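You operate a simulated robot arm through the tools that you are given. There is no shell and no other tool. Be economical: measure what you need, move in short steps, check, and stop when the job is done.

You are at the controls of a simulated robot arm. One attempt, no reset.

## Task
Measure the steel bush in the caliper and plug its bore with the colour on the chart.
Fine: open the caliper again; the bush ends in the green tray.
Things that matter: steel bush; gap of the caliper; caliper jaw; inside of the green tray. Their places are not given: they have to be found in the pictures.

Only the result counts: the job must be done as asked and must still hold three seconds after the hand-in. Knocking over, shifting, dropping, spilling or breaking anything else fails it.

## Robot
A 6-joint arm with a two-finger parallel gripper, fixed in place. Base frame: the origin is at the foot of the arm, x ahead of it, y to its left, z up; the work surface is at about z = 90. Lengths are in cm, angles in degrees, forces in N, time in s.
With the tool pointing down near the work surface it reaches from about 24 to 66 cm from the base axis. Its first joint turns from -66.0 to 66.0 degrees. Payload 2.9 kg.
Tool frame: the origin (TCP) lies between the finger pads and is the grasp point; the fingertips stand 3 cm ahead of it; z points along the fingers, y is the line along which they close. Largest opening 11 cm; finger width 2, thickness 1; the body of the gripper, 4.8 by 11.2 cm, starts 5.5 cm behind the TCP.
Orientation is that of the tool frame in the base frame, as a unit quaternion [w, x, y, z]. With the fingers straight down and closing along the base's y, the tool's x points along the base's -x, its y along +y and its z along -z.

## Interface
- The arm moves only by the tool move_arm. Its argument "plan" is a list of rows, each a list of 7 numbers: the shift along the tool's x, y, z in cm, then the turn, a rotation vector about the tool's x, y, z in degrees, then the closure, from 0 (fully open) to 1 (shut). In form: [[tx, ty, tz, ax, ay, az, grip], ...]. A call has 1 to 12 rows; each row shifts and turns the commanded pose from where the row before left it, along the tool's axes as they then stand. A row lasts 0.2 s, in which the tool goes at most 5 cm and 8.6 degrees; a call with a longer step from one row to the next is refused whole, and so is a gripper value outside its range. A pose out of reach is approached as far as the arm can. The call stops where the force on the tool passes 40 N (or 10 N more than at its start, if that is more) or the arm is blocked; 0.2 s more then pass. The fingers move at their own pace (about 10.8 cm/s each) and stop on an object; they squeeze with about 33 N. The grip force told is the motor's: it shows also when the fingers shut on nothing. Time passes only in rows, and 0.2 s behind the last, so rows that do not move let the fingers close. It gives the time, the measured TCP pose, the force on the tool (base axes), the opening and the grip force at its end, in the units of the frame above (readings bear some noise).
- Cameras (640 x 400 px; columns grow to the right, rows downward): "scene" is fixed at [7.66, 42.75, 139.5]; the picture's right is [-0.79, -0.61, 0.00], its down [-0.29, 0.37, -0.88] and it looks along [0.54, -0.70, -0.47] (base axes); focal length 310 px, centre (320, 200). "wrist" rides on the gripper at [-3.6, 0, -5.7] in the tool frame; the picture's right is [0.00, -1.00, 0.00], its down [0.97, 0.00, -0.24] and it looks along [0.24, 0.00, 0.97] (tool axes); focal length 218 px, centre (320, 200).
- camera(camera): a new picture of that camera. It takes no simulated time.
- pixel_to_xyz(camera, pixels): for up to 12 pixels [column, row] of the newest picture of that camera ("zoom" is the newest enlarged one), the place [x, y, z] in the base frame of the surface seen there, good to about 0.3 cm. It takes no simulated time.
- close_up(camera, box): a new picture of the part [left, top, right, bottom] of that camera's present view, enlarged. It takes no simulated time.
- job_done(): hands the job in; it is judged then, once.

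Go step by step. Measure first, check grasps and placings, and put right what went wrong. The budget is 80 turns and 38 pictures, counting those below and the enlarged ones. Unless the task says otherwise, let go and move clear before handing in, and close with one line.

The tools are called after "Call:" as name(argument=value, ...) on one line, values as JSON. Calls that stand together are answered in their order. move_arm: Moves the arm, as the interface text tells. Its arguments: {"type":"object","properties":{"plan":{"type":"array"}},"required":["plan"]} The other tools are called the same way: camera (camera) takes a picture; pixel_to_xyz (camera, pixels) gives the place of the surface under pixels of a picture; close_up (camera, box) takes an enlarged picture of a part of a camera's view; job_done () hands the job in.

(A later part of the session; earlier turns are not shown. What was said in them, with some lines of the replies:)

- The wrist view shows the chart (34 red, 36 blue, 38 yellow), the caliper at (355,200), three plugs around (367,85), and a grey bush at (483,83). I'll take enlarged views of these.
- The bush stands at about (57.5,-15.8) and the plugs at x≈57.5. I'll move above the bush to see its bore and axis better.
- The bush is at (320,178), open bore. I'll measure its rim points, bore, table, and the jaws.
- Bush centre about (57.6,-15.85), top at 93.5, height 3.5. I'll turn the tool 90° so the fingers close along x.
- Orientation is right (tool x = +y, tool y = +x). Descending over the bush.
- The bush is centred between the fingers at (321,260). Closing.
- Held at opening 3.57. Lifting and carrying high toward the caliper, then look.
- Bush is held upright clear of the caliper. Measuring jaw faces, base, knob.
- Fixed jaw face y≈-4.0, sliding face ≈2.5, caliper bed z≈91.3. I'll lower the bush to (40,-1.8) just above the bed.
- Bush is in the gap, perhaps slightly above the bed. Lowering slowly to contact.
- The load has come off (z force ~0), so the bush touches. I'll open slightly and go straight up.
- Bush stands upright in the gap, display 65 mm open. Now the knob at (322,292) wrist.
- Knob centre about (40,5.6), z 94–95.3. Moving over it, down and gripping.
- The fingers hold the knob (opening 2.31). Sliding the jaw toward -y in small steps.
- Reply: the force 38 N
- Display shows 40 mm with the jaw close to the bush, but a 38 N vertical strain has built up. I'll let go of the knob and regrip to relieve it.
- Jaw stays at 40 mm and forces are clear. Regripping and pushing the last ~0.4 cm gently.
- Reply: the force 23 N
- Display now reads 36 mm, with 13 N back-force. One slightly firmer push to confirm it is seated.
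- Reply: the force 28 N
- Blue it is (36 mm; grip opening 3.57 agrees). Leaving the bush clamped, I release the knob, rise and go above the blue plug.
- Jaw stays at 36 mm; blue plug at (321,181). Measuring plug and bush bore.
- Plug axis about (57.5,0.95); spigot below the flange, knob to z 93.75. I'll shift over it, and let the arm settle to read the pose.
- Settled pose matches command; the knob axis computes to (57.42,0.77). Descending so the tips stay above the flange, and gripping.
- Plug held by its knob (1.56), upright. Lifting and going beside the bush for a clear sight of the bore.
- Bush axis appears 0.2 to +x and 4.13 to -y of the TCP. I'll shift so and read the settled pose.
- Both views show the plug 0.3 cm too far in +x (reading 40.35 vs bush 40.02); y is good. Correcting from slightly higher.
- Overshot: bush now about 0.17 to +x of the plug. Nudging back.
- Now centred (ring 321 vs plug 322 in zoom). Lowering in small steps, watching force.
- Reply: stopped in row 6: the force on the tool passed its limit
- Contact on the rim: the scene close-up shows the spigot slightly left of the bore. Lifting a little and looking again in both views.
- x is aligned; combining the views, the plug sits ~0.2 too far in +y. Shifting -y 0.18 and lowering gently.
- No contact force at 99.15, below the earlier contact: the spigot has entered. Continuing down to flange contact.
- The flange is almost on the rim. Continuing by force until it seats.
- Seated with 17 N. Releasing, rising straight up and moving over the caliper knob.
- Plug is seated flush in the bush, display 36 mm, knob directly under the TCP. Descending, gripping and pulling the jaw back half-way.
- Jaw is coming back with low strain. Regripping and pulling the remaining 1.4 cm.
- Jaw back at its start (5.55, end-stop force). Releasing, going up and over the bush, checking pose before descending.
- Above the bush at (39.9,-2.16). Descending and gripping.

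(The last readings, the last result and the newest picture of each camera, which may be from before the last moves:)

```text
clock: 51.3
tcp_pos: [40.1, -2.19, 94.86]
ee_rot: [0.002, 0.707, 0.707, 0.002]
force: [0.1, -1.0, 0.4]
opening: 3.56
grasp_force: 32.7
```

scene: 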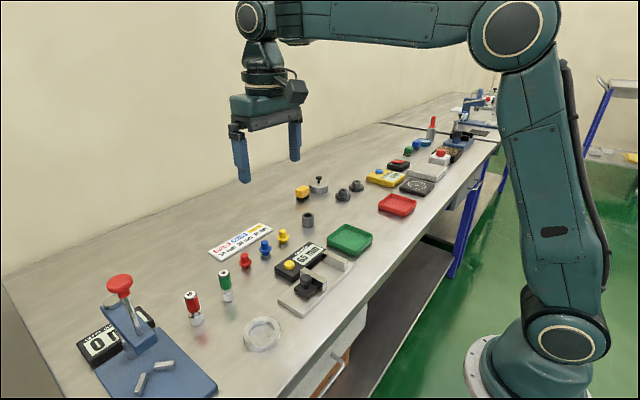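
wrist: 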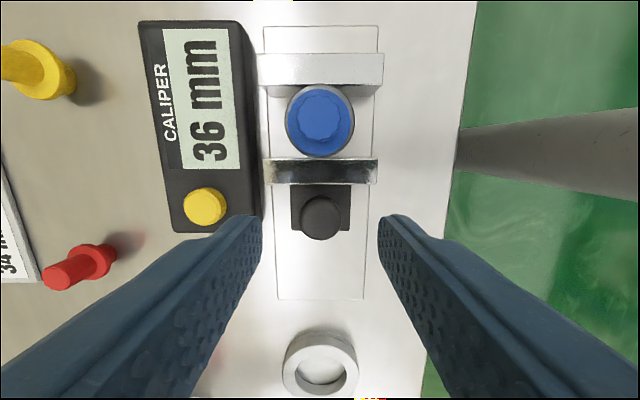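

Bush held at 3.56. Lifting clear and carrying toward the tray centre (43.2,-16.15).

Call:
move_arm(plan=[[0, 0, -1, 0, 0, 0, 1], [0, 0, -3, 0, 0, 0, 1], [0, 0, -3.5, 0, 0, 0, 1], [-2.8, 0.63, 0, 0, 0, 0, 1], [-2.8, 0.63, 0, 0, 0, 0, 1], [-2.8, 0.63, 0, 0, 0, 0, 1], [-2.8, 0.63, 0, 0, 0, 0, 1], [-2.75, 0.63, 0, 0, 0, 0, 1], [0, 0, 0, 0, 0, 0, 1], [0, 0, 0, 0, 0, 0, 1]])

Call:
camera(camera="scene")

```text
clock: 53.5
tcp_pos: [43.04, -16.04, 101.98]
ee_rot: [0.002, 0.707, 0.707, 0.001]
force: [-0.8, -0.2, -2.3]
opening: 3.56
grasp_force: 32.7
```

```text
1 pictures are left
```

scene: 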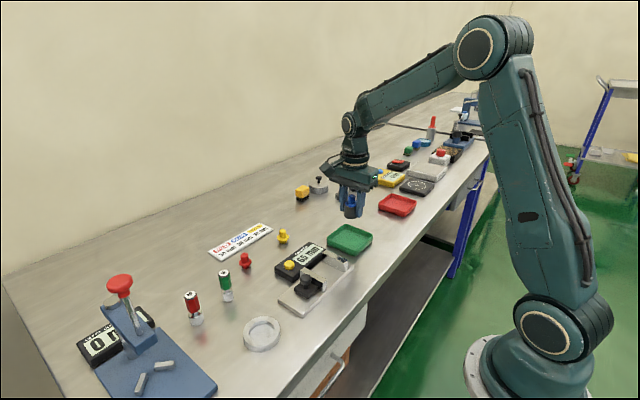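

Plugged bush is held over the tray and the caliper is open again (jaw back). Confirming the tray centre.

Call:
pixel_to_xyz(camera="scene", pixels=[[348, 226], [327, 242], [352, 256], [372, 237], [350, 240], [340, 243], [360, 243], [302, 281], [325, 263]])

Call:
move_arm(plan=[[0, 0, 3, 0, 0, 0, 1], [0, 0, 2.5, 0, 0, 0, 1], [0, 0, 1.3, 0, 0, 0, 1], [0, 0, 0, 0, 0, 0, 1], [0, 0, 0, 0, 0, 0, 1]])

```text
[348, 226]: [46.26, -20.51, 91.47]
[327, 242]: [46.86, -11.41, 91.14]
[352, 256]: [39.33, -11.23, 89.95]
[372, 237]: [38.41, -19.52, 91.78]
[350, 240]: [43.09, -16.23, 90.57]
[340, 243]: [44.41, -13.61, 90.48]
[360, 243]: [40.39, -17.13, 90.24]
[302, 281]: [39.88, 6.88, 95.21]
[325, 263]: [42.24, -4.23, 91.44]
```

```text
clock: 54.7
tcp_pos: [43.16, -16.09, 95.43]
ee_rot: [0.002, 0.707, 0.707, 0.001]
force: [0.7, -0.2, -1.2]
opening: 3.59
grasp_force: 33.4
```

Centre confirmed (43.1,-16.2). Lowering to the tray floor (expected near 94.1).

Call:
move_arm(plan=[[0, 0, 0.6, 0, 0, 0, 1], [0, 0, 0.4, 0, 0, 0, 1], [0, 0, 0.15, 0, 0, 0, 1], [0, 0, 0.1, 0, 0, 0, 1], [0, 0, 0, 0, 0, 0, 1]])

```text
clock: 55.9
tcp_pos: [43.18, -16.09, 94.21]
ee_rot: [0.002, 0.707, 0.707, 0.001]
force: [1.1, -0.6, -2.0]
opening: 3.56
grasp_force: 33.1
```

Call:
move_arm(plan=[[0, 0, 0.08, 0, 0, 0, 1], [0, 0, 0.06, 0, 0, 0, 1], [0, 0, 0, 0, 0, 0, 1]])

```text
clock: 56.7
tcp_pos: [43.36, -16.07, 94.17]
ee_rot: [0.003, 0.707, 0.707, 0.002]
force: [-2.3, 1.3, 10.3]
opening: 3.55
grasp_force: 32.8
```

Contact: 10 N up, so the bush stands on the tray floor. Releasing slightly and rising straight up.

Call:
move_arm(plan=[[0, 0, 0, 0, 0, 0, 0.62], [0, 0, 0, 0, 0, 0, 0.56], [0, 0, 0, 0, 0, 0, 0.56], [0, 0, -1.5, 0, 0, 0, 0.56], [0, 0, -3, 0, 0, 0, 0.56], [0, 0, -4, 0, 0, 0, 0.56], [0, 0, -4, 0, 0, 0, 0.56], [0, 0, -4, 0, 0, 0, 0.56], [0, 0, 0, 0, 0, 0, 0.56]])

Call:
close_up(camera="scene", box=[220, 190, 400, 310])

```text
clock: 58.7
tcp_pos: [42.92, -16.15, 110.7]
ee_rot: [0.003, 0.707, 0.707, 0.002]
force: [-0.3, -0.5, 0.2]
opening: 4.84
grasp_force: 0.0
```

```text
3.33 times, centred on (310, 250) of scene
```

zoom: 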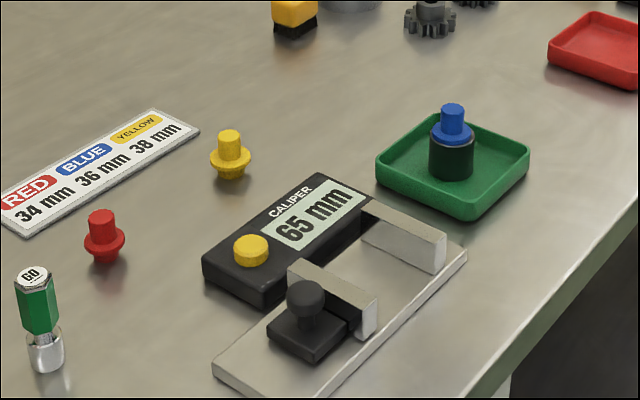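

The bush stands upright in the green tray with the blue plug seated, the caliper reads 65 mm open, and the arm is clear. Handing in.

Call:
job_done()

```text
The job is handed in.
```

The bush measured 36 mm in the caliper, so I plugged its bore with blue. It now stands in the green tray, and the caliper is open again at 65 mm.
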